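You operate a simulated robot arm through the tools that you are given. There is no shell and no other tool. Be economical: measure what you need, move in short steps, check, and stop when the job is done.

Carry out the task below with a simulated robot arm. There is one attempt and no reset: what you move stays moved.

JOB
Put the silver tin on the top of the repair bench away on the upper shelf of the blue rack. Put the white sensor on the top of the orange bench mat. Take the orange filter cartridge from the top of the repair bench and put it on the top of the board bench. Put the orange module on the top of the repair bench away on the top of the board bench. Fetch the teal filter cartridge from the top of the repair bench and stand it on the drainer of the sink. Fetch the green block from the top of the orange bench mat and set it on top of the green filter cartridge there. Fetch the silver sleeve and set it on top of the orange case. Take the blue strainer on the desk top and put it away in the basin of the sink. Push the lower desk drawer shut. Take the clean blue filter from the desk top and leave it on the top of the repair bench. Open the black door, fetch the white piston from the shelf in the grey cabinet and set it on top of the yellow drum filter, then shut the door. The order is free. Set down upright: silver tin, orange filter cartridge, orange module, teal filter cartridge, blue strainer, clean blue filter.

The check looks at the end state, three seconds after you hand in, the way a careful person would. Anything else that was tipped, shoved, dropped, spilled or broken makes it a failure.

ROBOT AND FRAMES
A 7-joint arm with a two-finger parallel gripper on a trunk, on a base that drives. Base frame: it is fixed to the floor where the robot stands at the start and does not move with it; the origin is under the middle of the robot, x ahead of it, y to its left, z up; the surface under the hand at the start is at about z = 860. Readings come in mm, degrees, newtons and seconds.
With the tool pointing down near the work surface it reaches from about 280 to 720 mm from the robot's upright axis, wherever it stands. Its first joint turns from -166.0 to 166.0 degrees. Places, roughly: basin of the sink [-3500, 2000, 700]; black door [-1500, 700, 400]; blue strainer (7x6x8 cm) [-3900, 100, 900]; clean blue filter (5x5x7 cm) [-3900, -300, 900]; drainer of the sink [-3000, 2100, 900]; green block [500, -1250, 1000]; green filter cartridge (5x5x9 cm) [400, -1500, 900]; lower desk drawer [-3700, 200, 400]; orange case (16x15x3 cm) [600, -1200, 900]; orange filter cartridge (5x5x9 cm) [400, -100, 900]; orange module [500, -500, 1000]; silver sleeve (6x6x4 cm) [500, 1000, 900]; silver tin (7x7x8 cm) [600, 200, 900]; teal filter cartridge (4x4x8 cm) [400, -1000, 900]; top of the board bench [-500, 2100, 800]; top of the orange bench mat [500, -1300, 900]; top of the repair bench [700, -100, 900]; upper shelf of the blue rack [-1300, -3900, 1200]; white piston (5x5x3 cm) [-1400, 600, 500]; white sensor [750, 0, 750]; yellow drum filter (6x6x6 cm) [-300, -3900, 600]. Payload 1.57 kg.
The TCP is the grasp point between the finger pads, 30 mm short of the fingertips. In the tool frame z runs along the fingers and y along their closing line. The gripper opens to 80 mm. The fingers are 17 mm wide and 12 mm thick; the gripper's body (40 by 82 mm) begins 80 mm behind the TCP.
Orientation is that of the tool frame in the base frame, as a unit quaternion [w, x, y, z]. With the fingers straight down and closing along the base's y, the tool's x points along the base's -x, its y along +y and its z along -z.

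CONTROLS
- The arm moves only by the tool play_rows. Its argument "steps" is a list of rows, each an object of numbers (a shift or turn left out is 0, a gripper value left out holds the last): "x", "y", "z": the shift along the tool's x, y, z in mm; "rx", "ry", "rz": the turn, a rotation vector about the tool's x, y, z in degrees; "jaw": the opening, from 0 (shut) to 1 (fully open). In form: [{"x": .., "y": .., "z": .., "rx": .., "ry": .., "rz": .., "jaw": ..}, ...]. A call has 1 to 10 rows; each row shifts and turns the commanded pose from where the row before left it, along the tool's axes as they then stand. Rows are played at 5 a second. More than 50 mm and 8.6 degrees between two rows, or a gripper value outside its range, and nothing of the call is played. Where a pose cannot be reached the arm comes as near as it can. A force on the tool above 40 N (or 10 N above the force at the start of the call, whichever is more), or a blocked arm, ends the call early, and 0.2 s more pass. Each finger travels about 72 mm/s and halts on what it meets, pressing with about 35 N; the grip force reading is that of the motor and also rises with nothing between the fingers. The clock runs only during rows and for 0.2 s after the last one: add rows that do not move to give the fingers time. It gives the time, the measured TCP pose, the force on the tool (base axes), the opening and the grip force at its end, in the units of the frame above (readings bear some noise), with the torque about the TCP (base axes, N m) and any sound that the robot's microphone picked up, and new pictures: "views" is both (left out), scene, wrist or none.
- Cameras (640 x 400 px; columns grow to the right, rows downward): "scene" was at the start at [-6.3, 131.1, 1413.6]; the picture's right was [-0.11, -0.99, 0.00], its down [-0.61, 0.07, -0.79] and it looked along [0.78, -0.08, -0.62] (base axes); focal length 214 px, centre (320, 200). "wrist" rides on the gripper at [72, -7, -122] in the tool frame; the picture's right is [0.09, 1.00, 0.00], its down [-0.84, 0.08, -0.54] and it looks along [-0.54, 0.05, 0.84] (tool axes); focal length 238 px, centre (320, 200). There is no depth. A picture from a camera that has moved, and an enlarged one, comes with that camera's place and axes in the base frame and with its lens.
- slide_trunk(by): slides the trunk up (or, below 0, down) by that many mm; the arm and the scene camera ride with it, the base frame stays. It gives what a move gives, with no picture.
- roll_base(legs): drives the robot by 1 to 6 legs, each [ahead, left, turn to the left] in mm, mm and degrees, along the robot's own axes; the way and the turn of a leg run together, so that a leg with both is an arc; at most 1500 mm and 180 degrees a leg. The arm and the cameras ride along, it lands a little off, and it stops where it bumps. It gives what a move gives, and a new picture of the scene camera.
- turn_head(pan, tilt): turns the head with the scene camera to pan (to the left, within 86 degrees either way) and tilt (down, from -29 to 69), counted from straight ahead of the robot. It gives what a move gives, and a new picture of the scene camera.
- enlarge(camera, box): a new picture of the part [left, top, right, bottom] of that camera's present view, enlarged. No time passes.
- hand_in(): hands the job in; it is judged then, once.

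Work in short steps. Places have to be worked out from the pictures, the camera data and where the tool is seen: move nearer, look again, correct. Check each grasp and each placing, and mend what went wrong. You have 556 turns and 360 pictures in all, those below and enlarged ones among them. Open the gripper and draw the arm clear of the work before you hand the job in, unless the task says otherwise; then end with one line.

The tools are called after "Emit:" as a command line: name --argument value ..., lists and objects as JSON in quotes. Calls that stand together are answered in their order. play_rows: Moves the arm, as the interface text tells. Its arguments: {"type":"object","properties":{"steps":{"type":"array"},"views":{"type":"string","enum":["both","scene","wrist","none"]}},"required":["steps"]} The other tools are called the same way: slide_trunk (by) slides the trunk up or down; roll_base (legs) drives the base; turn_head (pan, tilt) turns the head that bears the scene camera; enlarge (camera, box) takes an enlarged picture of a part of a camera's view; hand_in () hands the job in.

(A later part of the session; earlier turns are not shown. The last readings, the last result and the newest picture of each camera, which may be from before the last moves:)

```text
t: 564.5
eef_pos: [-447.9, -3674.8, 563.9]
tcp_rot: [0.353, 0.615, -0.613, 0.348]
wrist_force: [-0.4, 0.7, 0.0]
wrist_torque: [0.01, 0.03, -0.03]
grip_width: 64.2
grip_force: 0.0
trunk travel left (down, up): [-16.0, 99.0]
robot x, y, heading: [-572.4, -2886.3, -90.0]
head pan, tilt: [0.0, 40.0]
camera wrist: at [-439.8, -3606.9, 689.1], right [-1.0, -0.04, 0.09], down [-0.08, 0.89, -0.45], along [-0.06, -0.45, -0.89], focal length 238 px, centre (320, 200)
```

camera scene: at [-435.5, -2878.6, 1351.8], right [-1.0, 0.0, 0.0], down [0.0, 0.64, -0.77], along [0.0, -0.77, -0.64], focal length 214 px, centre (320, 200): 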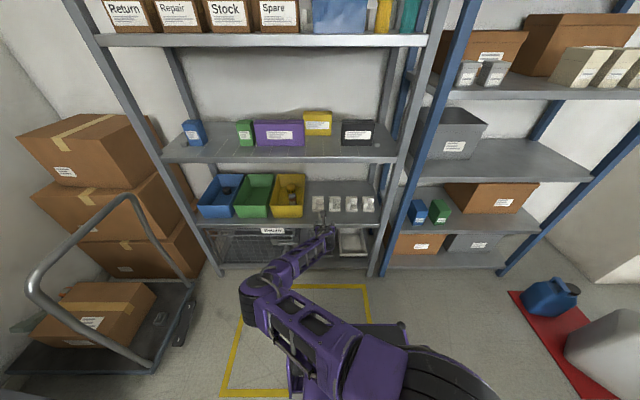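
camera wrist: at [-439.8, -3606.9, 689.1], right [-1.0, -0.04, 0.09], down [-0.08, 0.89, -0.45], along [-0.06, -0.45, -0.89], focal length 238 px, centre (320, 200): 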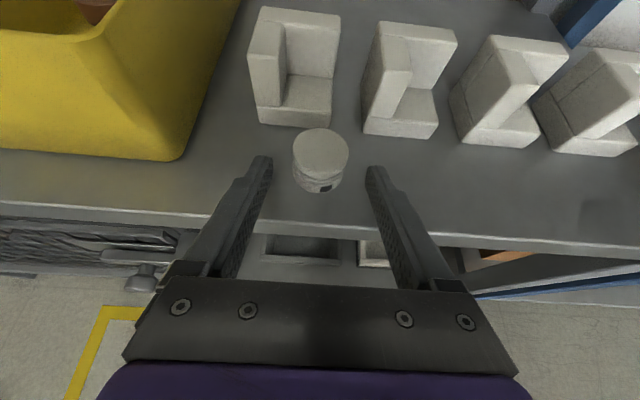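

Centred now. I advance the rest and close.

Emit:
play_rows --steps '[{"x": 1, "z": 18}, {"x": 1, "z": 17}, {}, {"jaw": 0.35}, {}, {}, {}, {}]' --views "wrist"

```text
t: 566.3
eef_pos: [-447.8, -3704.3, 549.5]
tcp_rot: [0.353, 0.615, -0.613, 0.349]
wrist_force: [0.0, 0.8, -0.1]
wrist_torque: [-0.01, -0.01, 0.01]
grip_width: 40.6
grip_force: 35.2
trunk travel left (down, up): [-16.0, 99.0]
robot x, y, heading: [-571.1, -2882.7, -90.2]
head pan, tilt: [0.0, 40.0]
camera wrist: at [-440.3, -3637.2, 674.3], right [-1.0, -0.05, 0.09], down [-0.08, 0.89, -0.45], along [-0.06, -0.45, -0.89], focal length 238 px, centre (320, 200)
```

wrist: 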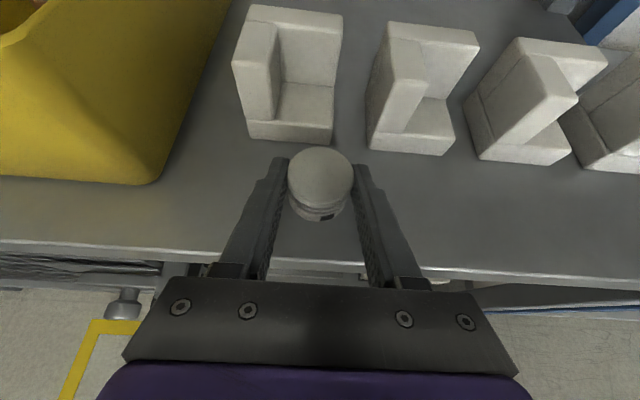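

Re-gripped in the flipped posture. I lift and withdraw.

Emit:
play_rows --steps '[{"x": 13, "z": -7.6}, {"x": 25, "z": -15}, {"x": 25, "z": -15}, {"z": -45}, {"z": -45}, {}]' --views "wrist"

```text
t: 567.7
eef_pos: [-448.5, -3625.9, 669.2]
tcp_rot: [0.353, 0.614, -0.614, 0.348]
wrist_force: [-0.6, 0.5, -0.3]
wrist_torque: [0.03, -0.02, -0.02]
grip_width: 40.5
grip_force: 34.7
trunk travel left (down, up): [-16.0, 99.0]
robot x, y, heading: [-572.3, -2880.1, -90.3]
head pan, tilt: [0.0, 40.0]
camera wrist: at [-440.9, -3558.4, 792.9], right [-1.0, -0.05, 0.09], down [-0.08, 0.89, -0.45], along [-0.06, -0.45, -0.89], focal length 238 px, centre (320, 200)
```

wrist: 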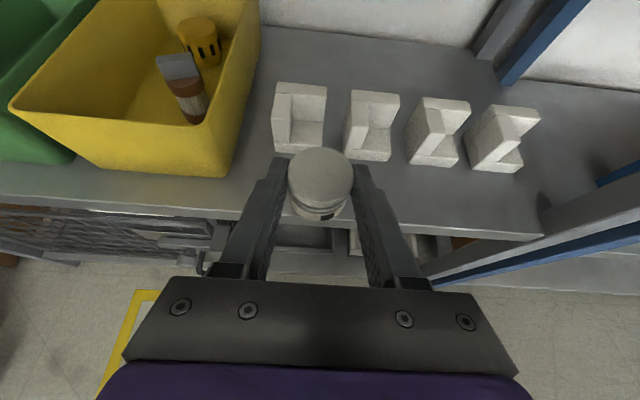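

Excellent view; drum again at (-259,-3935). I raise a bit, retract the arm, then shift left and drive in.

Emit:
play_rows --steps '[{"x": 25.8, "z": -15.2}, {"x": -22, "z": -37.3}, {"x": -22, "z": -37.3}, {"x": -22, "z": -37.3}, {}]' --views "none"

Emit:
roll_base --legs '[[0, 190, 0], [255, 0, 0]]'

Emit:
play_rows --steps '[{}]' --views "wrist"

```text
t: 568.9
eef_pos: [-447.1, -3494.7, 698.2]
tcp_rot: [0.353, 0.615, -0.613, 0.349]
wrist_force: [0.4, -0.2, -1.6]
wrist_torque: [0.01, 0.0, 0.01]
grip_width: 40.4
grip_force: 35.2
trunk travel left (down, up): [-16.0, 99.0]
robot x, y, heading: [-573.9, -2883.5, -90.1]
head pan, tilt: [0.0, 40.0]
```

```text
t: 572.7
eef_pos: [-257.0, -3750.2, 698.7]
tcp_rot: [0.353, 0.615, -0.612, 0.349]
wrist_force: [0.5, 0.7, -0.9]
wrist_torque: [0.0, 0.0, -0.01]
grip_width: 40.6
grip_force: 34.9
trunk travel left (down, up): [-16.0, 99.0]
robot x, y, heading: [-388.1, -3139.4, -90.0]
head pan, tilt: [0.0, 40.0]
camera scene: at [-248.5, -3132.4, 1351.8], right [-1.0, 0.0, 0.0], down [0.0, 0.64, -0.77], along [0.0, -0.77, -0.64], focal length 214 px, centre (320, 200)
```

scene: 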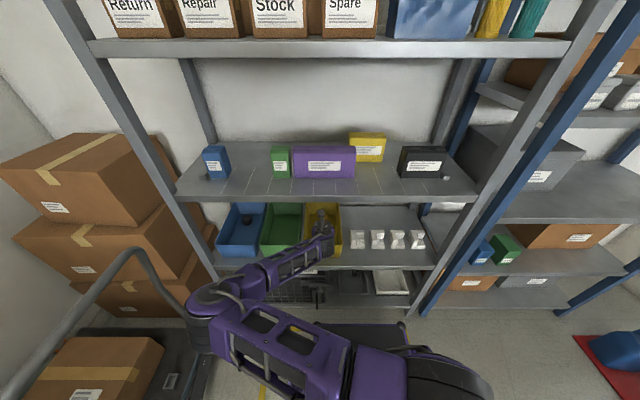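

```text
t: 573.1
eef_pos: [-256.7, -3751.2, 697.7]
tcp_rot: [0.352, 0.616, -0.613, 0.348]
wrist_force: [-0.3, 0.7, -1.3]
wrist_torque: [0.01, 0.05, 0.02]
grip_width: 40.3
grip_force: 35.5
trunk travel left (down, up): [-16.0, 99.0]
robot x, y, heading: [-386.7, -3137.3, -89.9]
head pan, tilt: [0.0, 40.0]
camera wrist: at [-250.7, -3683.0, 822.8], right [-1.0, -0.05, 0.09], down [-0.08, 0.89, -0.44], along [-0.06, -0.45, -0.89], focal length 238 px, centre (320, 200)
```

wrist: 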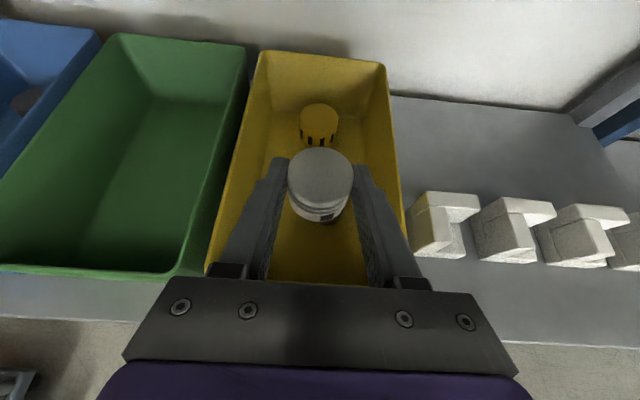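

Well aligned over the bin. I advance along the tool axis most of the way.

Emit:
play_rows --steps '[{"x": 2, "z": 40}, {"x": 2, "z": 40}, {"x": 2, "z": 40}, {"x": 2, "z": 30}, {}]' --views "both"

```text
t: 574.3
eef_pos: [-258.5, -3882.4, 629.9]
tcp_rot: [0.353, 0.615, -0.612, 0.349]
wrist_force: [-0.2, 0.2, 0.0]
wrist_torque: [0.02, 0.02, 0.0]
grip_width: 40.5
grip_force: 35.4
trunk travel left (down, up): [-16.0, 99.0]
robot x, y, heading: [-386.5, -3136.1, -89.8]
head pan, tilt: [0.0, 40.0]
camera scene: at [-248.5, -3132.5, 1351.8], right [-1.0, 0.0, 0.0], down [0.0, 0.64, -0.77], along [0.0, -0.77, -0.64], focal length 214 px, centre (320, 200)
camera wrist: at [-250.7, -3814.9, 754.6], right [-1.0, -0.05, 0.09], down [-0.08, 0.89, -0.44], along [-0.06, -0.45, -0.89], focal length 238 px, centre (320, 200)
```

scene: 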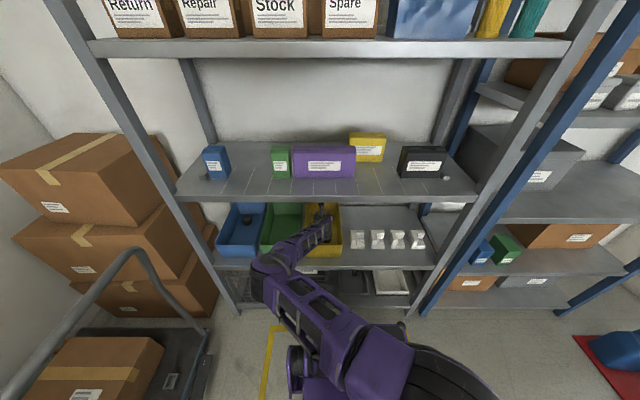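
wrist: 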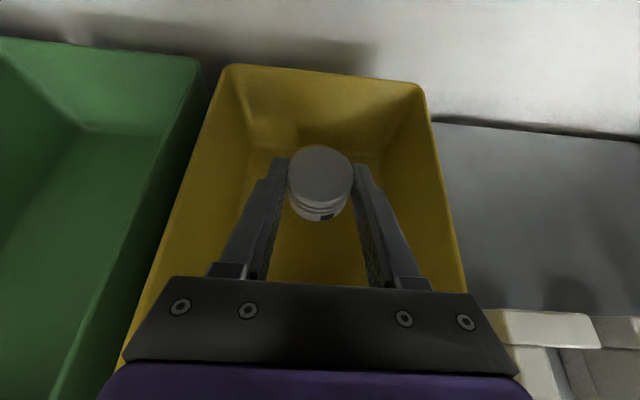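

Emit:
play_rows --steps '[{"x": 3, "z": 23}, {"x": 3.3, "z": 23}, {}]' --views "wrist"

Emit:
enlarge --camera "scene" --box '[280, 180, 380, 260]'

```text
t: 575.1
eef_pos: [-260.1, -3926.4, 611.6]
tcp_rot: [0.352, 0.616, -0.612, 0.349]
wrist_force: [1.1, 0.3, -0.6]
wrist_torque: [0.01, -0.02, 0.01]
grip_width: 40.4
grip_force: 35.5
trunk travel left (down, up): [-16.0, 99.0]
robot x, y, heading: [-387.1, -3136.4, -89.8]
head pan, tilt: [0.0, 40.0]
camera wrist: at [-251.6, -3858.3, 735.8], right [-1.0, -0.05, 0.09], down [-0.08, 0.89, -0.45], along [-0.06, -0.45, -0.89], focal length 238 px, centre (320, 200)
```

wrist: 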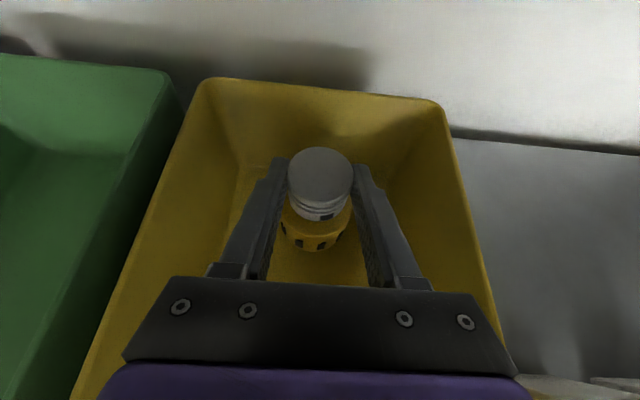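

```text
5.00 times, centred on (330, 220) of scene
camera zoom: at [-248.5, -3132.5, 1351.8], right [-1.0, 0.0, 0.0], down [0.0, 0.64, -0.77], along [0.0, -0.77, -0.64], focal length 1072 px, centre (270, 100)
```

zoom: 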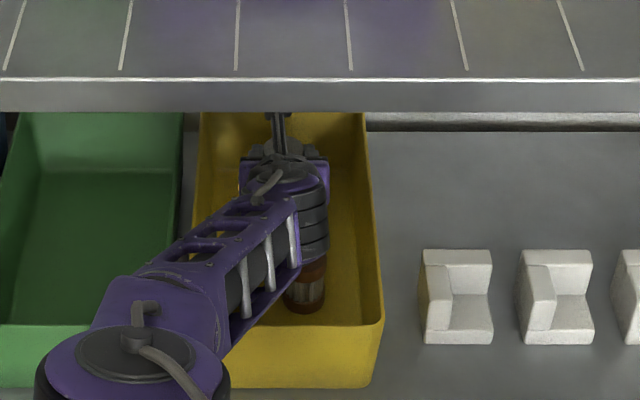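

Piston is nearly centred over the drum. I correct by a few mm and lower gently.

Emit:
play_rows --steps '[{"x": 3, "y": -2.5, "z": 5.2}, {"x": -1.7, "z": 1}, {"x": -1.7, "z": 1}, {}]' --views "none"

Emit:
play_rows --steps '[{"x": -1.7, "z": 1}, {}]' --views "none"

Emit:
play_rows --steps '[{"x": -1.7, "z": 1}, {}]' --views "wrist"

```text
t: 576.1
eef_pos: [-256.0, -3932.4, 609.0]
tcp_rot: [0.352, 0.616, -0.612, 0.349]
wrist_force: [0.1, -0.7, 1.0]
wrist_torque: [0.0, -0.04, -0.01]
grip_width: 40.4
grip_force: 34.5
trunk travel left (down, up): [-16.0, 99.0]
robot x, y, heading: [-386.2, -3138.6, -89.8]
head pan, tilt: [0.0, 40.0]
```

```text
t: 576.7
eef_pos: [-255.4, -3931.1, 608.7]
tcp_rot: [0.353, 0.615, -0.612, 0.35]
wrist_force: [0.1, 3.2, 10.5]
wrist_torque: [0.0, -0.06, -0.02]
grip_width: 40.4
grip_force: 34.3
trunk travel left (down, up): [-16.0, 99.0]
robot x, y, heading: [-386.1, -3136.1, -90.0]
head pan, tilt: [0.0, 40.0]
```

```text
t: 577.3
eef_pos: [-256.4, -3931.8, 607.0]
tcp_rot: [0.354, 0.615, -0.612, 0.35]
wrist_force: [0.2, -0.5, 18.9]
wrist_torque: [-0.14, -0.04, 0.03]
grip_width: 40.6
grip_force: 34.8
trunk travel left (down, up): [-16.0, 99.0]
robot x, y, heading: [-387.2, -3136.8, -89.9]
head pan, tilt: [0.0, 40.0]
camera wrist: at [-248.6, -3864.6, 730.5], right [-1.0, -0.05, 0.09], down [-0.08, 0.89, -0.45], along [-0.05, -0.45, -0.89], focal length 238 px, centre (320, 200)
```

wrist: 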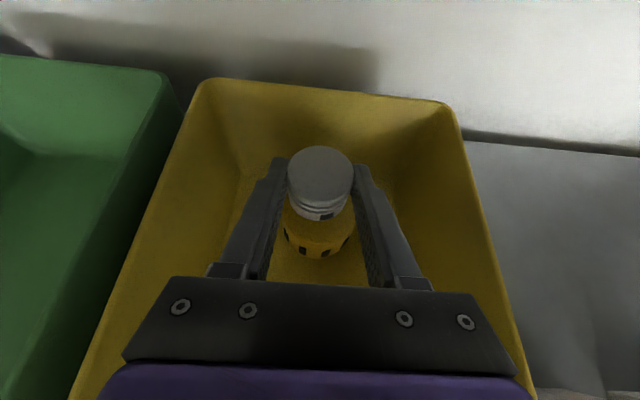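

Contact under the piston, centred on the drum. I release and back out along the tool axis.

Emit:
play_rows --steps '[{"x": 1, "z": -0.5}, {"jaw": 0.72}, {}, {}, {}, {"x": 3, "z": -15}, {"x": 2, "z": -35}, {"z": -40}, {"z": -40}, {}]' --views "wrist"

```text
t: 579.5
eef_pos: [-256.7, -3821.7, 673.7]
tcp_rot: [0.352, 0.616, -0.612, 0.35]
wrist_force: [0.0, 0.1, 0.9]
wrist_torque: [-0.02, -0.01, 0.02]
grip_width: 57.8
grip_force: 0.1
trunk travel left (down, up): [-16.0, 99.0]
robot x, y, heading: [-384.0, -3141.5, -90.3]
head pan, tilt: [0.0, 40.0]
camera wrist: at [-249.8, -3755.2, 799.0], right [-1.0, -0.05, 0.09], down [-0.08, 0.89, -0.45], along [-0.05, -0.45, -0.89], focal length 238 px, centre (320, 200)
```

wrist: 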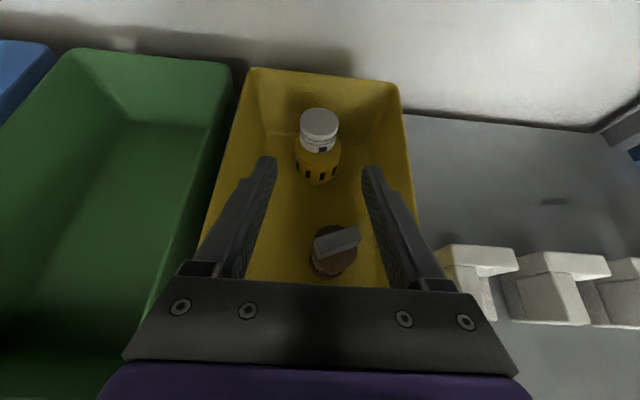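

The piston stands on the drum, brush untouched. I retreat fully and un-flip the hand.

Emit:
play_rows --steps '[{"z": -40}, {"z": -40}, {"z": -40}, {"z": -40}, {}]' --views "none"

Emit:
roll_base --legs '[[-300, 0, 0]]'

Emit:
enlarge --camera "scene" --box '[220, 130, 420, 250]'

Emit:
play_rows --steps '[{"rz": 8.5}, {"rz": 8.5}, {"rz": 8.5}, {"rz": 8.5}, {"rz": 8.5}, {"rz": 8.5}, {"rz": 8.5}, {"rz": 8.5}, {"rz": 8.5}, {"rz": 8.5}]' --views "none"

Emit:
play_rows --steps '[{"rz": 8.5}, {"rz": 8.5}, {"rz": 8.5}, {"rz": 8.5}, {"rz": 8.5}, {"rz": 8.5}, {"rz": 8.5}, {"rz": 8.5}, {"rz": 8.5}, {"rz": 8.5}]' --views "none"

```text
t: 580.7
eef_pos: [-257.1, -3684.3, 755.2]
tcp_rot: [0.354, 0.614, -0.613, 0.348]
wrist_force: [-0.3, 0.6, -0.6]
wrist_torque: [0.01, 0.0, 0.01]
grip_width: 57.4
grip_force: 0.1
trunk travel left (down, up): [-16.0, 99.0]
robot x, y, heading: [-382.4, -3139.3, -89.9]
head pan, tilt: [0.0, 40.0]
```

```text
t: 582.8
eef_pos: [-256.8, -3390.5, 755.1]
tcp_rot: [0.352, 0.616, -0.612, 0.349]
wrist_force: [-1.1, -0.4, -0.8]
wrist_torque: [0.02, 0.04, 0.0]
grip_width: 57.8
grip_force: 0.0
trunk travel left (down, up): [-16.0, 99.0]
robot x, y, heading: [-386.0, -2840.2, -89.7]
head pan, tilt: [0.0, 40.0]
camera scene: at [-249.2, -2837.2, 1351.8], right [-1.0, 0.0, 0.0], down [0.0, 0.64, -0.77], along [0.0, -0.77, -0.64], focal length 214 px, centre (320, 200)
```

scene: 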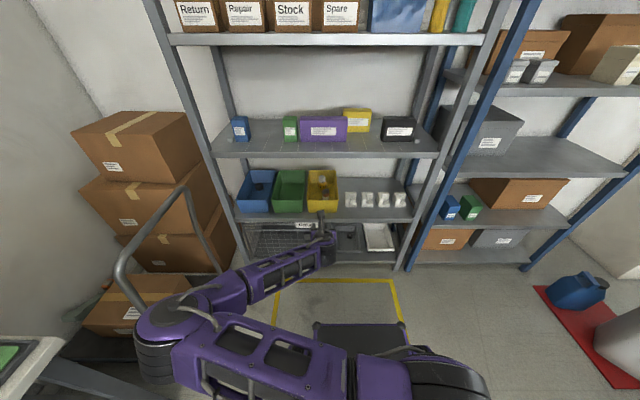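

```text
3.20 times, centred on (320, 190) of scene
camera zoom: at [-249.2, -2837.2, 1351.8], right [-1.0, 0.0, 0.0], down [0.0, 0.64, -0.77], along [0.0, -0.77, -0.64], focal length 686 px, centre (320, 232)
```

zoom: 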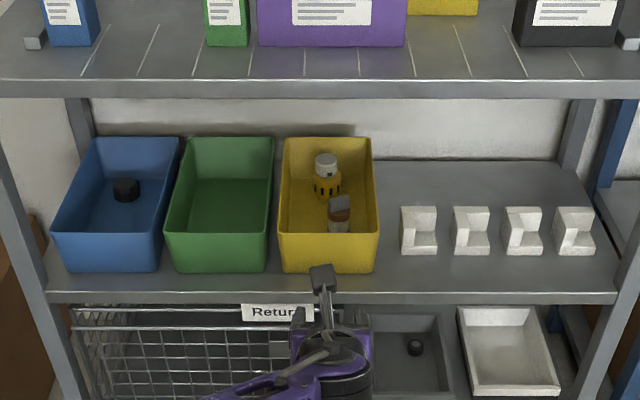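

```text
t: 585.0
eef_pos: [-256.8, -3389.8, 755.6]
tcp_rot: [-0.023, -0.04, 0.867, -0.496]
wrist_force: [0.3, -0.2, 0.3]
wrist_torque: [-0.01, -0.01, -0.03]
grip_width: 57.4
grip_force: 0.1
trunk travel left (down, up): [-16.0, 99.0]
robot x, y, heading: [-386.0, -2846.1, -90.0]
head pan, tilt: [0.0, 40.0]
```

```text
t: 587.2
eef_pos: [-257.1, -3389.7, 754.3]
tcp_rot: [0.318, 0.557, 0.665, -0.382]
wrist_force: [0.5, 1.1, 0.6]
wrist_torque: [0.02, 0.0, 0.0]
grip_width: 57.6
grip_force: 0.0
trunk travel left (down, up): [-16.0, 99.0]
robot x, y, heading: [-386.9, -2841.7, -89.8]
head pan, tilt: [0.0, 40.0]
```

All bins remain aligned. I finish un-rolling, and drive back up the lane to close the black door.

Emit:
play_rows --steps '[{"rz": 8.5, "jaw": 0}, {"rz": 1.5}, {"x": 40, "z": 25}, {"x": 40, "z": 25}, {}]' --views "none"

Emit:
roll_base --legs '[[-1400, 0, 0], [-1400, 0, 0], [-1050, 0, 0], [0, 0, -90], [220, 0, 0]]'

Emit:
play_rows --steps '[{}]' --views "wrist"

```text
t: 588.4
eef_pos: [-258.0, -3394.3, 662.4]
tcp_rot: [0.349, 0.612, 0.616, -0.352]
wrist_force: [0.3, -0.4, 1.3]
wrist_torque: [-0.03, 0.01, 0.01]
grip_width: 0.0
grip_force: 21.0
trunk travel left (down, up): [-16.0, 99.0]
robot x, y, heading: [-385.0, -2840.7, -90.0]
head pan, tilt: [0.0, 40.0]
```

```text
t: 612.3
eef_pos: [-1085.1, 919.3, 661.6]
tcp_rot: [-0.004, 0.868, 0.0, -0.496]
wrist_force: [-0.1, 0.5, 0.6]
wrist_torque: [0.02, -0.01, -0.01]
grip_width: 0.2
grip_force: 21.0
trunk travel left (down, up): [-16.0, 99.0]
robot x, y, heading: [-532.5, 1046.1, 179.7]
head pan, tilt: [0.0, 40.0]
camera scene: at [-531.0, 904.9, 1351.8], right [0.0, 1.0, 0.0], down [0.64, 0.0, -0.77], along [-0.77, 0.0, -0.64], focal length 214 px, centre (320, 200)
```

scene: 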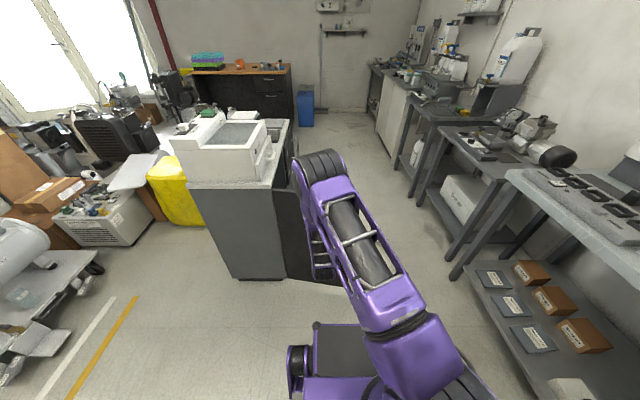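

```text
t: 612.7
eef_pos: [-1085.6, 920.3, 662.4]
tcp_rot: [-0.004, 0.868, 0.0, -0.496]
wrist_force: [-1.1, -0.5, 0.3]
wrist_torque: [-0.01, 0.03, 0.0]
grip_width: 0.1
grip_force: 21.6
trunk travel left (down, up): [-16.0, 99.0]
robot x, y, heading: [-531.6, 1045.9, 180.1]
head pan, tilt: [0.0, 40.0]
camera wrist: at [-944.5, 925.0, 663.3], right [0.04, -1.0, -0.09], down [0.04, -0.08, 1.0], along [-1.0, -0.04, 0.04], focal length 238 px, centre (320, 200)
```

wrist: 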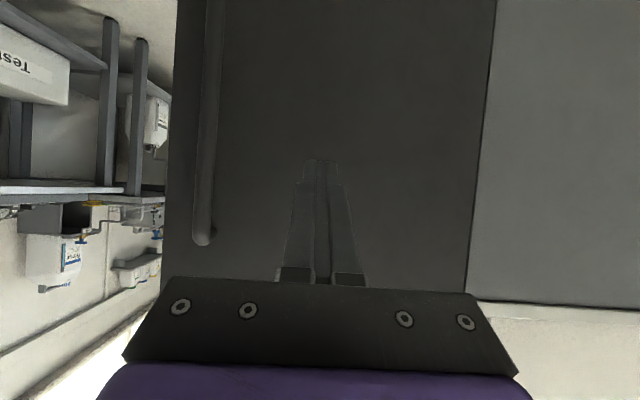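

I shift to y≈885, drive 140 mm closer, then push the door shut-ward with the arm.

Emit:
play_rows --steps '[{"y": 35}]' --views "none"

Emit:
roll_base --legs '[[135, 0, 0]]'

Emit:
play_rows --steps '[{"x": -19, "z": 33}, {"x": -19, "z": 33}, {"x": -19, "z": 33}, {"x": -19, "z": 33}, {"x": -19, "z": 33}, {}]' --views "both"

```text
t: 613.1
eef_pos: [-1085.2, 885.1, 661.6]
tcp_rot: [-0.003, 0.868, 0.0, -0.496]
wrist_force: [-0.5, -0.6, -0.2]
wrist_torque: [0.01, 0.03, 0.01]
grip_width: 0.2
grip_force: 21.1
trunk travel left (down, up): [-16.0, 99.0]
robot x, y, heading: [-532.8, 1041.0, 179.6]
head pan, tilt: [0.0, 40.0]
```

```text
t: 614.4
eef_pos: [-1218.9, 887.6, 661.8]
tcp_rot: [-0.005, 0.868, -0.002, -0.496]
wrist_force: [-0.4, -0.1, 0.5]
wrist_torque: [0.01, -0.01, 0.03]
grip_width: 0.0
grip_force: 21.2
trunk travel left (down, up): [-16.0, 99.0]
robot x, y, heading: [-665.3, 1046.6, 179.5]
head pan, tilt: [0.0, 40.0]
camera scene: at [-664.2, 905.7, 1351.8], right [0.01, 1.0, 0.0], down [0.64, -0.01, -0.77], along [-0.77, 0.01, -0.64], focal length 214 px, centre (320, 200)
```

scene: 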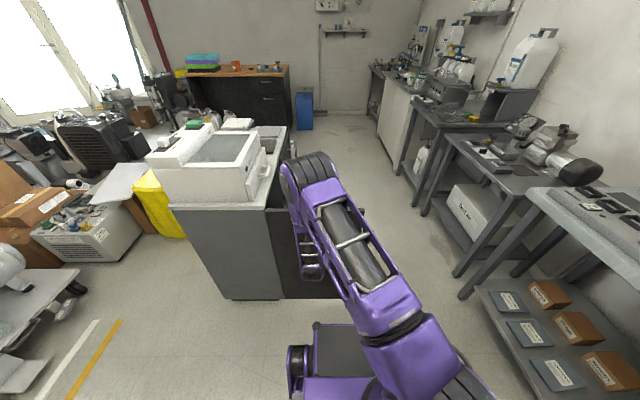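

```text
t: 615.8
eef_pos: [-1410.3, 888.2, 660.8]
tcp_rot: [-0.005, 0.868, -0.002, -0.496]
wrist_force: [-0.1, -0.1, -0.4]
wrist_torque: [0.0, -0.01, 0.0]
grip_width: 0.3
grip_force: 20.9
trunk travel left (down, up): [-16.0, 99.0]
robot x, y, heading: [-667.8, 1046.1, 179.5]
head pan, tilt: [0.0, 40.0]
camera scene: at [-664.3, 905.7, 1351.8], right [0.01, 1.0, 0.0], down [0.64, -0.01, -0.77], along [-0.77, 0.01, -0.64], focal length 214 px, centre (320, 200)
camera wrist: at [-1268.8, 892.8, 661.9], right [0.04, -1.0, -0.09], down [0.04, -0.08, 1.0], along [-1.0, -0.04, 0.04], focal length 238 px, centre (320, 200)
```

scene: 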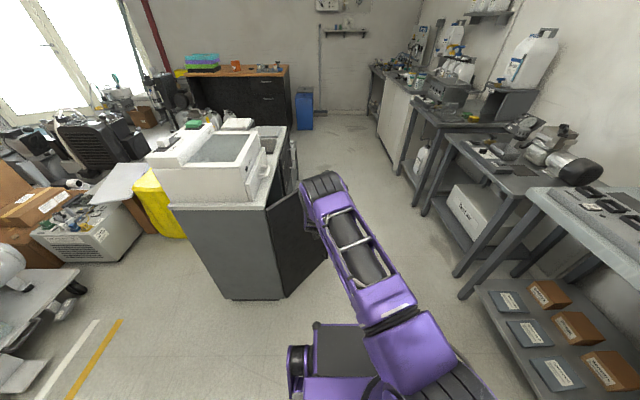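
wrist: 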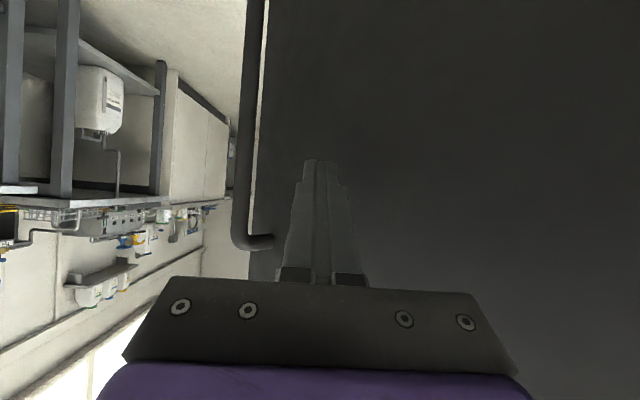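

The door is at ~45° now. I yaw the tool 20° so the fingertip leads, then push on by driving forward-left in small legs.

Emit:
play_rows --steps '[{"rx": -5.8, "rz": -3.3}, {"rx": -5.8, "rz": -3.3}, {"rx": -5.8, "rz": -3.3}, {}]' --views "none"

Emit:
roll_base --legs '[[50, 50, 0], [35, 45, 0]]'

Emit:
play_rows --steps '[{}]' --views "wrist"

```text
t: 616.8
eef_pos: [-1409.7, 888.3, 659.2]
tcp_rot: [0.084, 0.856, 0.147, -0.489]
wrist_force: [0.1, -0.3, -0.5]
wrist_torque: [0.02, 0.02, 0.0]
grip_width: 0.2
grip_force: 21.1
trunk travel left (down, up): [-16.0, 99.0]
robot x, y, heading: [-665.2, 1044.1, 179.4]
head pan, tilt: [0.0, 40.0]
```

```text
t: 618.7
eef_pos: [-1494.7, 795.7, 660.0]
tcp_rot: [0.083, 0.856, 0.148, -0.488]
wrist_force: [0.3, 1.1, 0.7]
wrist_torque: [-0.01, 0.02, 0.03]
grip_width: 0.2
grip_force: 21.5
trunk travel left (down, up): [-16.0, 99.0]
robot x, y, heading: [-750.3, 951.1, 179.4]
head pan, tilt: [0.0, 40.0]
camera scene: at [-749.7, 813.0, 1351.8], right [0.01, 1.0, 0.0], down [0.64, -0.01, -0.77], along [-0.77, 0.01, -0.64], focal length 214 px, centre (320, 200)
```

scene: 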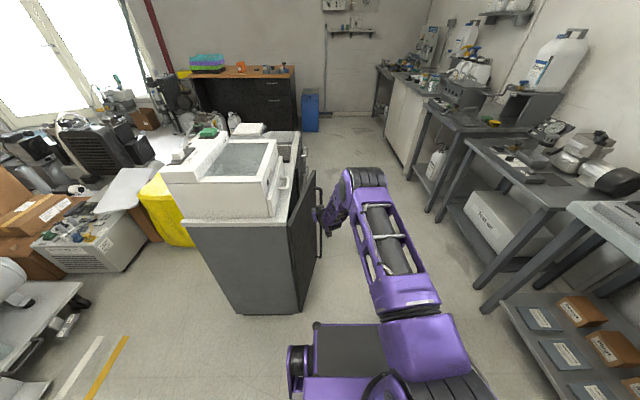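

```text
t: 619.1
eef_pos: [-1494.8, 795.7, 660.5]
tcp_rot: [0.083, 0.856, 0.147, -0.489]
wrist_force: [0.0, 0.2, -0.5]
wrist_torque: [0.02, -0.01, 0.02]
grip_width: 0.3
grip_force: 21.1
trunk travel left (down, up): [-16.0, 99.0]
robot x, y, heading: [-755.4, 952.0, 179.6]
head pan, tilt: [0.0, 40.0]
camera wrist: at [-1363.9, 848.7, 660.9], right [0.38, -0.92, -0.08], down [0.06, -0.06, 1.0], along [-0.92, -0.38, 0.04], focal length 238 px, centre (320, 200)
```

wrist: 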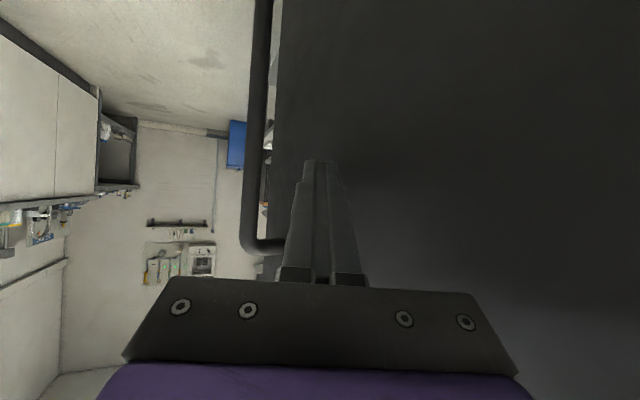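

Nearly closed. I push on in −y with the arm until it stops.

Emit:
play_rows --steps '[{"x": -2, "y": 11.3, "z": 3.6}, {"x": -2, "y": 11.3, "z": 3.6}, {"x": -2, "y": 11.3, "z": 3.6}, {"x": -2, "y": 11.3, "z": 3.6}, {"x": -2, "y": 11.3, "z": 3.6}, {"x": -2, "y": 11.3, "z": 3.6}, {"x": -2, "y": 11.3, "z": 3.6}, {"x": -1, "y": 6, "z": 2}, {}]' --views "both"

```text
t: 620.6
eef_pos: [-1495.4, 733.9, 657.0]
tcp_rot: [0.077, 0.859, 0.142, -0.487]
wrist_force: [-1.4, 3.0, -1.6]
wrist_torque: [-0.17, -0.04, 0.17]
grip_width: 0.0
grip_force: 21.4
trunk travel left (down, up): [-16.0, 99.0]
robot x, y, heading: [-749.7, 955.2, 179.1]
head pan, tilt: [0.0, 40.0]
stopped in row 7: the force on the tool passed its limit at 49 N (the readings are from after the stop); the commanded pose is now the measured one
camera scene: at [-750.0, 813.7, 1351.7], right [0.01, 1.0, 0.0], down [0.64, -0.01, -0.77], along [-0.77, 0.01, -0.64], focal length 214 px, centre (320, 200)
camera wrist: at [-1364.5, 785.3, 658.1], right [0.36, -0.93, -0.09], down [0.06, -0.07, 1.0], along [-0.93, -0.37, 0.03], focal length 238 px, centre (320, 200)
```

scene: 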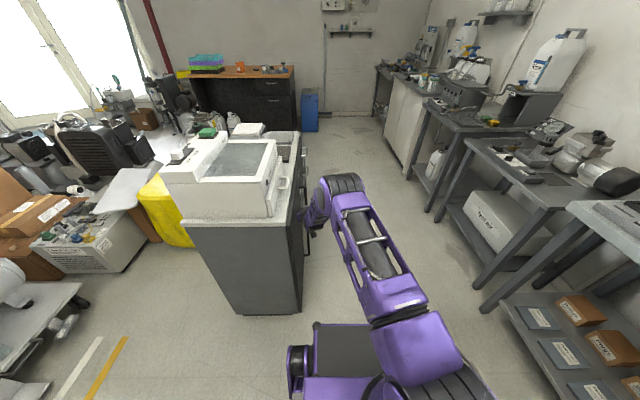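
wrist: 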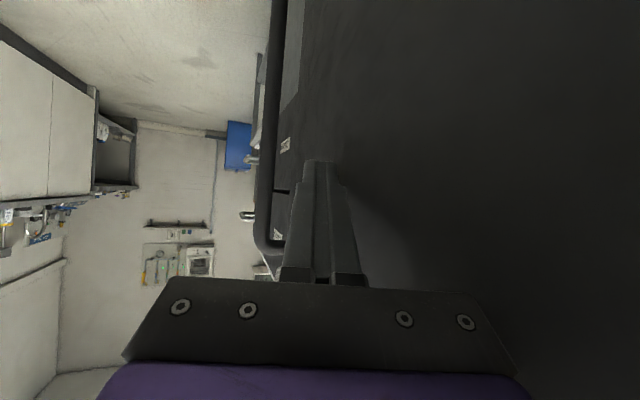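

Firm stop: the door should be shut. I back the hand off and look along the cabinet front.

Emit:
play_rows --steps '[{"x": 5, "y": -30, "z": -10}, {"x": 8, "y": -45, "z": -14}, {"x": 8, "y": -45, "z": -14}, {"x": 8, "y": -45, "z": -14}, {}]' --views "wrist"

Emit:
enlarge --camera "scene" --box '[240, 120, 360, 330]'

```text
t: 621.8
eef_pos: [-1491.7, 908.8, 659.7]
tcp_rot: [0.077, 0.858, 0.143, -0.487]
wrist_force: [-0.2, 0.6, 0.0]
wrist_torque: [0.01, -0.03, 0.0]
grip_width: 0.0
grip_force: 20.9
trunk travel left (down, up): [-16.0, 99.0]
robot x, y, heading: [-751.2, 953.7, 179.5]
head pan, tilt: [0.0, 40.0]
camera wrist: at [-1360.1, 959.0, 662.0], right [0.36, -0.93, -0.09], down [0.06, -0.07, 1.0], along [-0.93, -0.37, 0.03], focal length 238 px, centre (320, 200)
```

wrist: 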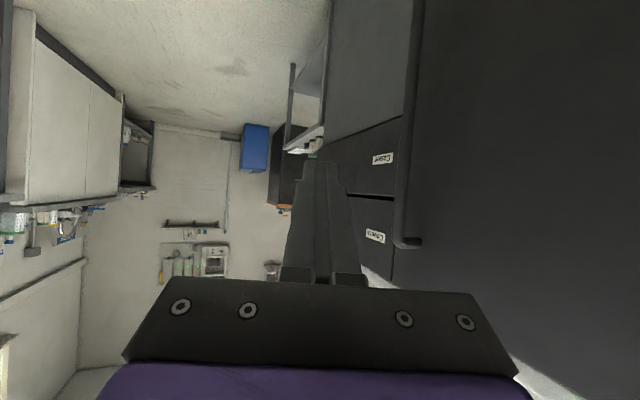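

```text
1.90 times, centred on (300, 225) of scene
camera zoom: at [-749.8, 813.5, 1351.8], right [0.01, 1.0, 0.0], down [0.64, -0.01, -0.77], along [-0.77, 0.01, -0.64], focal length 408 px, centre (358, 152)
```

zoom: 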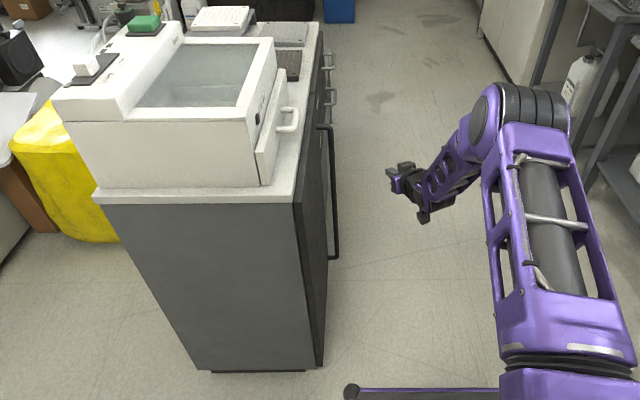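

Emit:
enlarge --camera "scene" --box '[285, 130, 325, 260]'

Emit:
enlarge --camera "wrist" --box '[280, 60, 520, 300]'

```text
3.08 times, centred on (305, 195) of scene
camera zoom: at [-749.8, 813.5, 1351.8], right [0.01, 1.0, 0.0], down [0.64, -0.01, -0.77], along [-0.77, 0.01, -0.64], focal length 660 px, centre (366, 215)
```

zoom: 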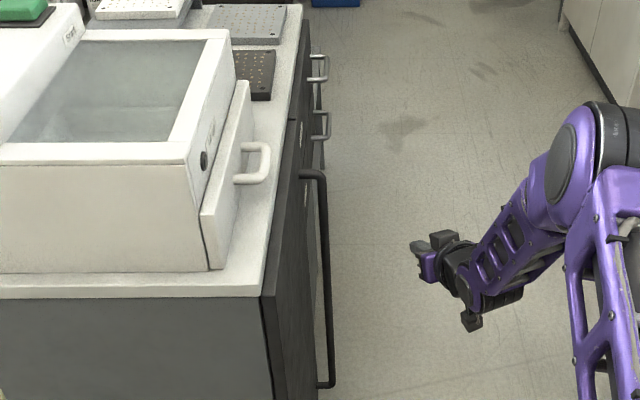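

```text
1.67 times, centred on (400, 180) of wrist
camera zoom: at [-1360.1, 959.0, 662.0], right [0.36, -0.93, -0.09], down [0.06, -0.07, 1.0], along [-0.93, -0.37, 0.03], focal length 397 px, centre (187, 233)
```

zoom: 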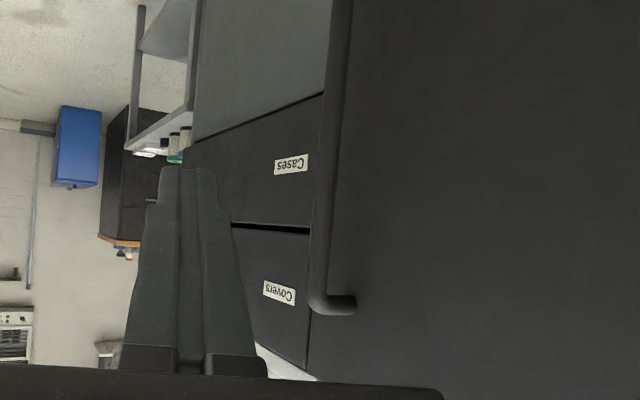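

The door is flush. I retract, restore the tool to vertical and raise the trunk.

Emit:
play_rows --steps '[{"x": 21, "y": 15, "z": -36.6}, {"x": 21, "y": 15, "z": -36.6}, {"x": 21, "y": 15, "z": -36.6}, {"x": 21, "y": 15, "z": -36.6}, {"x": 21, "y": 15, "z": -36.6}, {"rx": 5.8, "rz": 3.3}, {"rx": 5.8, "rz": 3.3}, {"rx": 5.8, "rz": 3.3}, {}]' --views "none"

Emit:
slide_trunk --by 59

Emit:
play_rows --steps '[{"ry": 7.5}, {"ry": 7.5}, {"ry": 7.5}, {"ry": 7.5}, {"ry": 7.5}, {"ry": 7.5}, {"ry": 7.5}, {"ry": 6.5}, {}]' --views "none"

Emit:
play_rows --steps '[{"z": -45}, {"z": -45}, {"z": -45}, {"z": -45}, {"z": -45}, {"z": -45}, {"z": -45}, {"z": -30, "jaw": 1.0}, {}]' --views "scene"

```text
t: 623.8
eef_pos: [-1268.4, 906.8, 663.1]
tcp_rot: [-0.012, 0.869, -0.007, -0.495]
wrist_force: [-0.3, -0.1, 0.8]
wrist_torque: [0.02, 0.03, 0.0]
grip_width: 0.2
grip_force: 21.2
trunk travel left (down, up): [-16.0, 99.0]
robot x, y, heading: [-749.1, 953.9, 179.5]
head pan, tilt: [0.0, 40.0]
```

```text
t: 624.8
eef_pos: [-1267.1, 906.1, 722.4]
tcp_rot: [-0.011, 0.869, -0.006, -0.495]
wrist_force: [-0.3, 0.2, -1.7]
wrist_torque: [0.0, 0.01, -0.04]
grip_width: 0.0
grip_force: 20.8
trunk travel left (down, up): [-75.0, 40.0]
robot x, y, heading: [-754.1, 953.0, 179.6]
head pan, tilt: [0.0, 40.0]
```

```text
t: 626.8
eef_pos: [-1267.9, 906.5, 721.9]
tcp_rot: [-0.007, 1.0, -0.011, -0.002]
wrist_force: [-0.3, -0.5, -0.1]
wrist_torque: [0.02, -0.01, -0.02]
grip_width: 0.0
grip_force: 21.4
trunk travel left (down, up): [-75.0, 40.0]
robot x, y, heading: [-755.7, 954.8, 179.6]
head pan, tilt: [0.0, 40.0]
```

```text
t: 628.8
eef_pos: [-1266.9, 900.8, 1066.9]
tcp_rot: [-0.007, 1.0, -0.012, -0.003]
wrist_force: [0.4, 0.2, 0.4]
wrist_torque: [0.04, 0.02, 0.0]
grip_width: 79.8
grip_force: 0.5
trunk travel left (down, up): [-75.0, 40.0]
robot x, y, heading: [-751.2, 955.6, 179.3]
head pan, tilt: [0.0, 40.0]
camera scene: at [-749.8, 813.5, 1410.8], right [0.01, 1.0, 0.0], down [0.64, -0.01, -0.77], along [-0.77, 0.01, -0.64], focal length 214 px, centre (320, 200)
```

scene: 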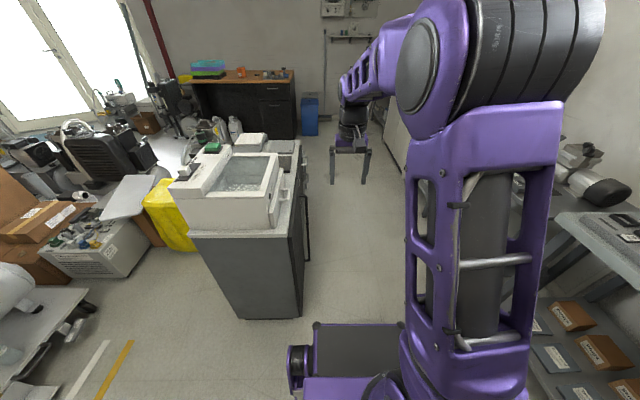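

Now the silver tin: turn around and drive to the repair bench at y≈190.

Emit:
roll_base --legs '[[-100, 0, 0], [0, 0, -90], [0, 0, -90], [0, -765, 0], [600, 0, 0]]'

Emit:
play_rows --steps '[{}]' --views "wrist"

```text
t: 648.1
eef_pos: [447.9, 229.1, 1066.6]
tcp_rot: [0.003, 0.016, 1.0, -0.007]
wrist_force: [-0.3, -0.3, 0.2]
wrist_torque: [0.0, -0.01, 0.0]
grip_width: 80.0
grip_force: 0.0
trunk travel left (down, up): [-75.0, 40.0]
robot x, y, heading: [-71.2, 179.3, -1.2]
head pan, tilt: [0.0, 40.0]
camera scene: at [-71.8, 320.9, 1410.8], right [-0.02, -1.0, 0.0], down [-0.64, 0.01, -0.77], along [0.77, -0.02, -0.64], focal length 214 px, centre (320, 200)
```

scene: 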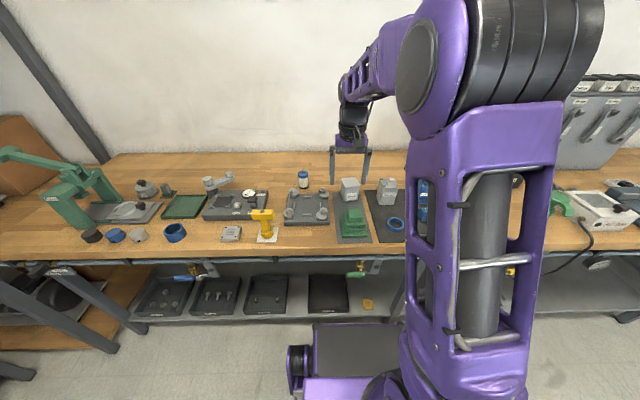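

```text
t: 648.5
eef_pos: [449.5, 227.8, 1066.6]
tcp_rot: [0.003, 0.016, 1.0, -0.008]
wrist_force: [1.0, 0.0, 0.4]
wrist_torque: [-0.01, 0.01, 0.0]
grip_width: 79.9
grip_force: 0.0
trunk travel left (down, up): [-75.0, 40.0]
robot x, y, heading: [-67.7, 183.7, -0.9]
head pan, tilt: [0.0, 40.0]
camera wrist: at [375.4, 224.3, 1189.1], right [-0.06, 1.0, -0.01], down [0.84, 0.06, 0.55], along [0.55, 0.02, -0.84], focal length 238 px, centre (320, 200)
```

wrist: 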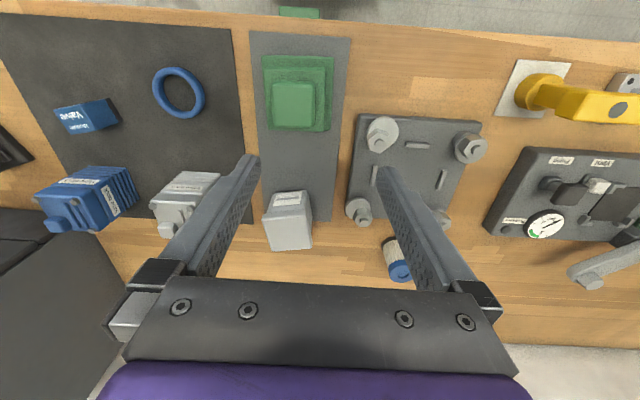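

Emit:
enlarge --camera "wrist" --box '[130, 140, 340, 270]'

Emit:
enlarge --camera "scene" --box '[320, 160, 420, 230]'

```text
3.05 times, centred on (235, 205) of wrist
camera zoom: at [375.4, 224.3, 1189.1], right [-0.06, 1.0, -0.01], down [0.84, 0.06, 0.55], along [0.55, 0.02, -0.84], focal length 726 px, centre (579, 185)
```

zoom: 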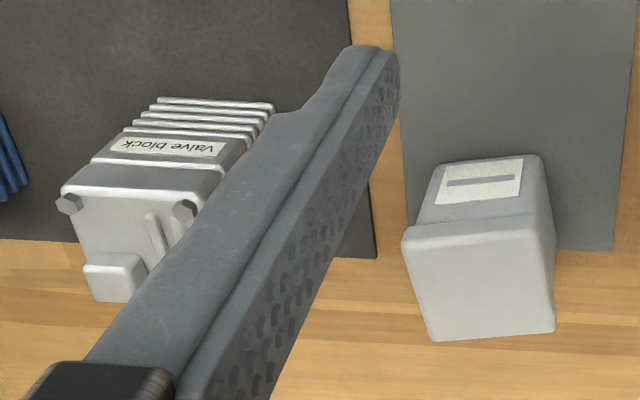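

```text
5.71 times, centred on (370, 195) of scene
camera zoom: at [-71.7, 320.9, 1410.8], right [-0.02, -1.0, 0.0], down [-0.64, 0.01, -0.77], along [0.77, -0.02, -0.64], focal length 1226 px, centre (34, 229)
```

zoom: 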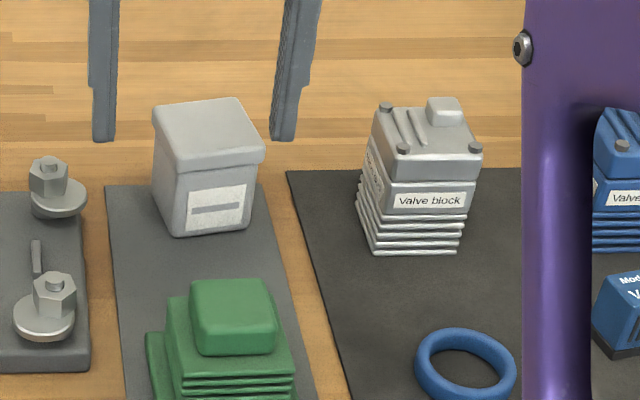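

The tin is the plain can with lid and label, centre about (593,191), yawed ~9°. I drive 60 mm closer, move above it with that yaw, and check.

Emit:
roll_base --legs '[[60, 0, 0]]'

Emit:
play_rows --steps '[{"x": -35, "y": -19, "rx": -0.8}, {"x": -35, "y": -18, "rz": -5.4}, {"rz": -5.4}, {"z": 30}, {}]' --views "wrist"

Emit:
enlarge --camera "wrist" --box '[230, 90, 410, 250]'

```text
t: 649.5
eef_pos: [509.7, 226.8, 1067.0]
tcp_rot: [0.003, 0.016, 1.0, -0.007]
wrist_force: [0.2, -0.2, 1.0]
wrist_torque: [0.01, 0.0, 0.02]
grip_width: 79.9
grip_force: 0.1
trunk travel left (down, up): [-75.0, 40.0]
robot x, y, heading: [-4.9, 175.7, -1.2]
head pan, tilt: [0.0, 40.0]
camera scene: at [-11.0, 319.7, 1410.8], right [-0.02, -1.0, 0.0], down [-0.64, 0.01, -0.77], along [0.77, -0.02, -0.64], focal length 214 px, centre (320, 200)
```

scene: 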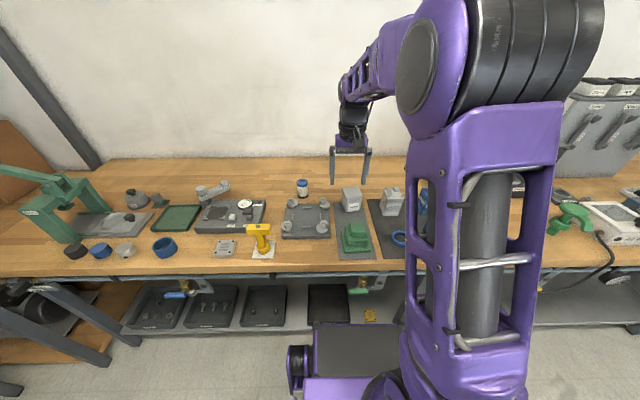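

```text
t: 650.7
eef_pos: [579.1, 186.5, 1037.1]
tcp_rot: [0.003, -0.078, 0.997, 0.0]
wrist_force: [0.5, -0.2, 1.2]
wrist_torque: [0.02, 0.0, -0.02]
grip_width: 80.0
grip_force: 0.1
trunk travel left (down, up): [-75.0, 40.0]
robot x, y, heading: [-10.2, 178.1, -1.3]
head pan, tilt: [0.0, 40.0]
camera wrist: at [508.1, 169.0, 1159.3], right [-0.25, 0.97, 0.0], down [0.81, 0.21, 0.55], along [0.53, 0.13, -0.84], focal length 238 px, centre (320, 200)
```

wrist: 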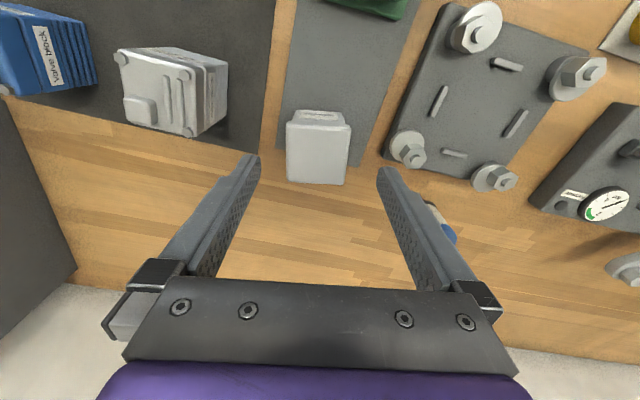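

```text
2.50 times, centred on (320, 170) of wrist
camera zoom: at [508.1, 169.0, 1159.3], right [-0.25, 0.97, 0.0], down [0.81, 0.21, 0.55], along [0.53, 0.13, -0.84], focal length 596 px, centre (320, 275)
```

zoom: 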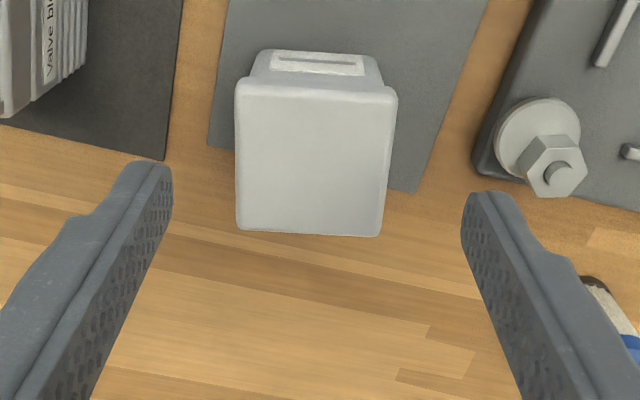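

Aligned to ~1°. I correct 17 mm/2.5 mm, descend around the lid and grip.

Emit:
play_rows --steps '[{"x": -17, "y": -2.5, "z": 20}, {"z": 40}, {}]' --views "wrist"

Emit:
enlarge --camera "wrist" --box '[220, 120, 420, 280]'

```text
t: 651.5
eef_pos: [597.3, 189.4, 979.7]
tcp_rot: [0.002, -0.079, 0.997, 0.001]
wrist_force: [-0.1, -0.1, 0.3]
wrist_torque: [-0.03, 0.02, 0.0]
grip_width: 80.1
grip_force: 0.0
trunk travel left (down, up): [-75.0, 40.0]
robot x, y, heading: [-6.9, 180.7, -1.3]
head pan, tilt: [0.0, 40.0]
camera wrist: at [525.9, 169.3, 1101.2], right [-0.25, 0.97, 0.0], down [0.81, 0.21, 0.55], along [0.53, 0.13, -0.84], focal length 238 px, centre (320, 200)
```

wrist: 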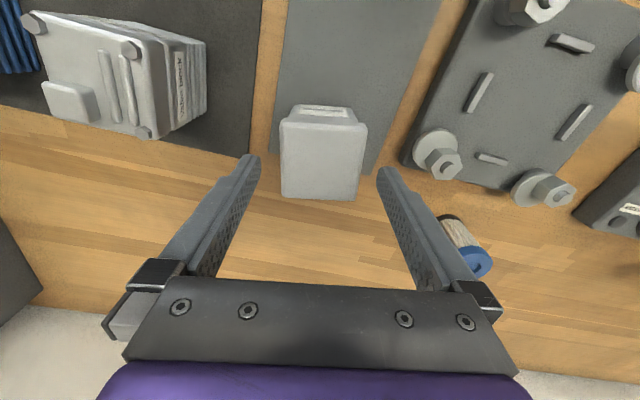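

```text
2.50 times, centred on (320, 200) of wrist
camera zoom: at [525.9, 169.3, 1101.2], right [-0.25, 0.97, 0.0], down [0.81, 0.21, 0.55], along [0.53, 0.13, -0.84], focal length 596 px, centre (320, 200)
```

zoom: 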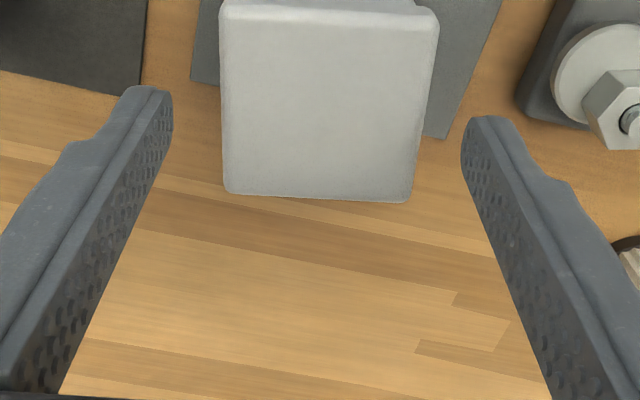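

Emit:
play_rows --steps '[{"x": 2, "z": 25}, {"z": 20}, {"z": 7}, {}, {"jaw": 0.6}, {}, {}, {}]' --views "wrist"

```text
t: 653.3
eef_pos: [595.4, 188.1, 924.6]
tcp_rot: [0.003, -0.078, 0.997, 0.0]
wrist_force: [0.3, 0.1, -0.2]
wrist_torque: [0.05, -0.02, 0.01]
grip_width: 62.0
grip_force: 35.3
trunk travel left (down, up): [-75.0, 40.0]
robot x, y, heading: [-4.0, 178.4, -0.9]
head pan, tilt: [0.0, 40.0]
camera wrist: at [523.4, 169.4, 1048.3], right [-0.25, 0.97, 0.0], down [0.81, 0.21, 0.55], along [0.53, 0.13, -0.84], focal length 238 px, centre (320, 200)
```

wrist: 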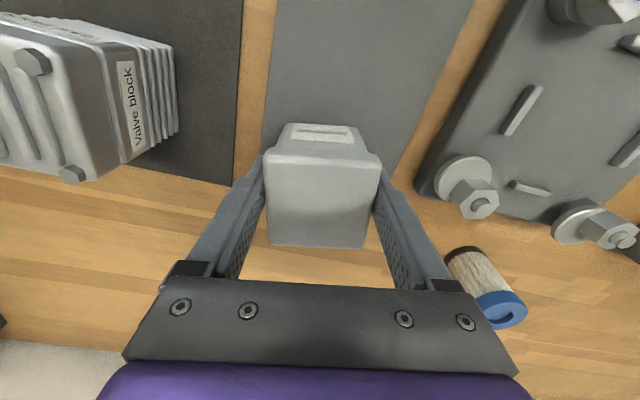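

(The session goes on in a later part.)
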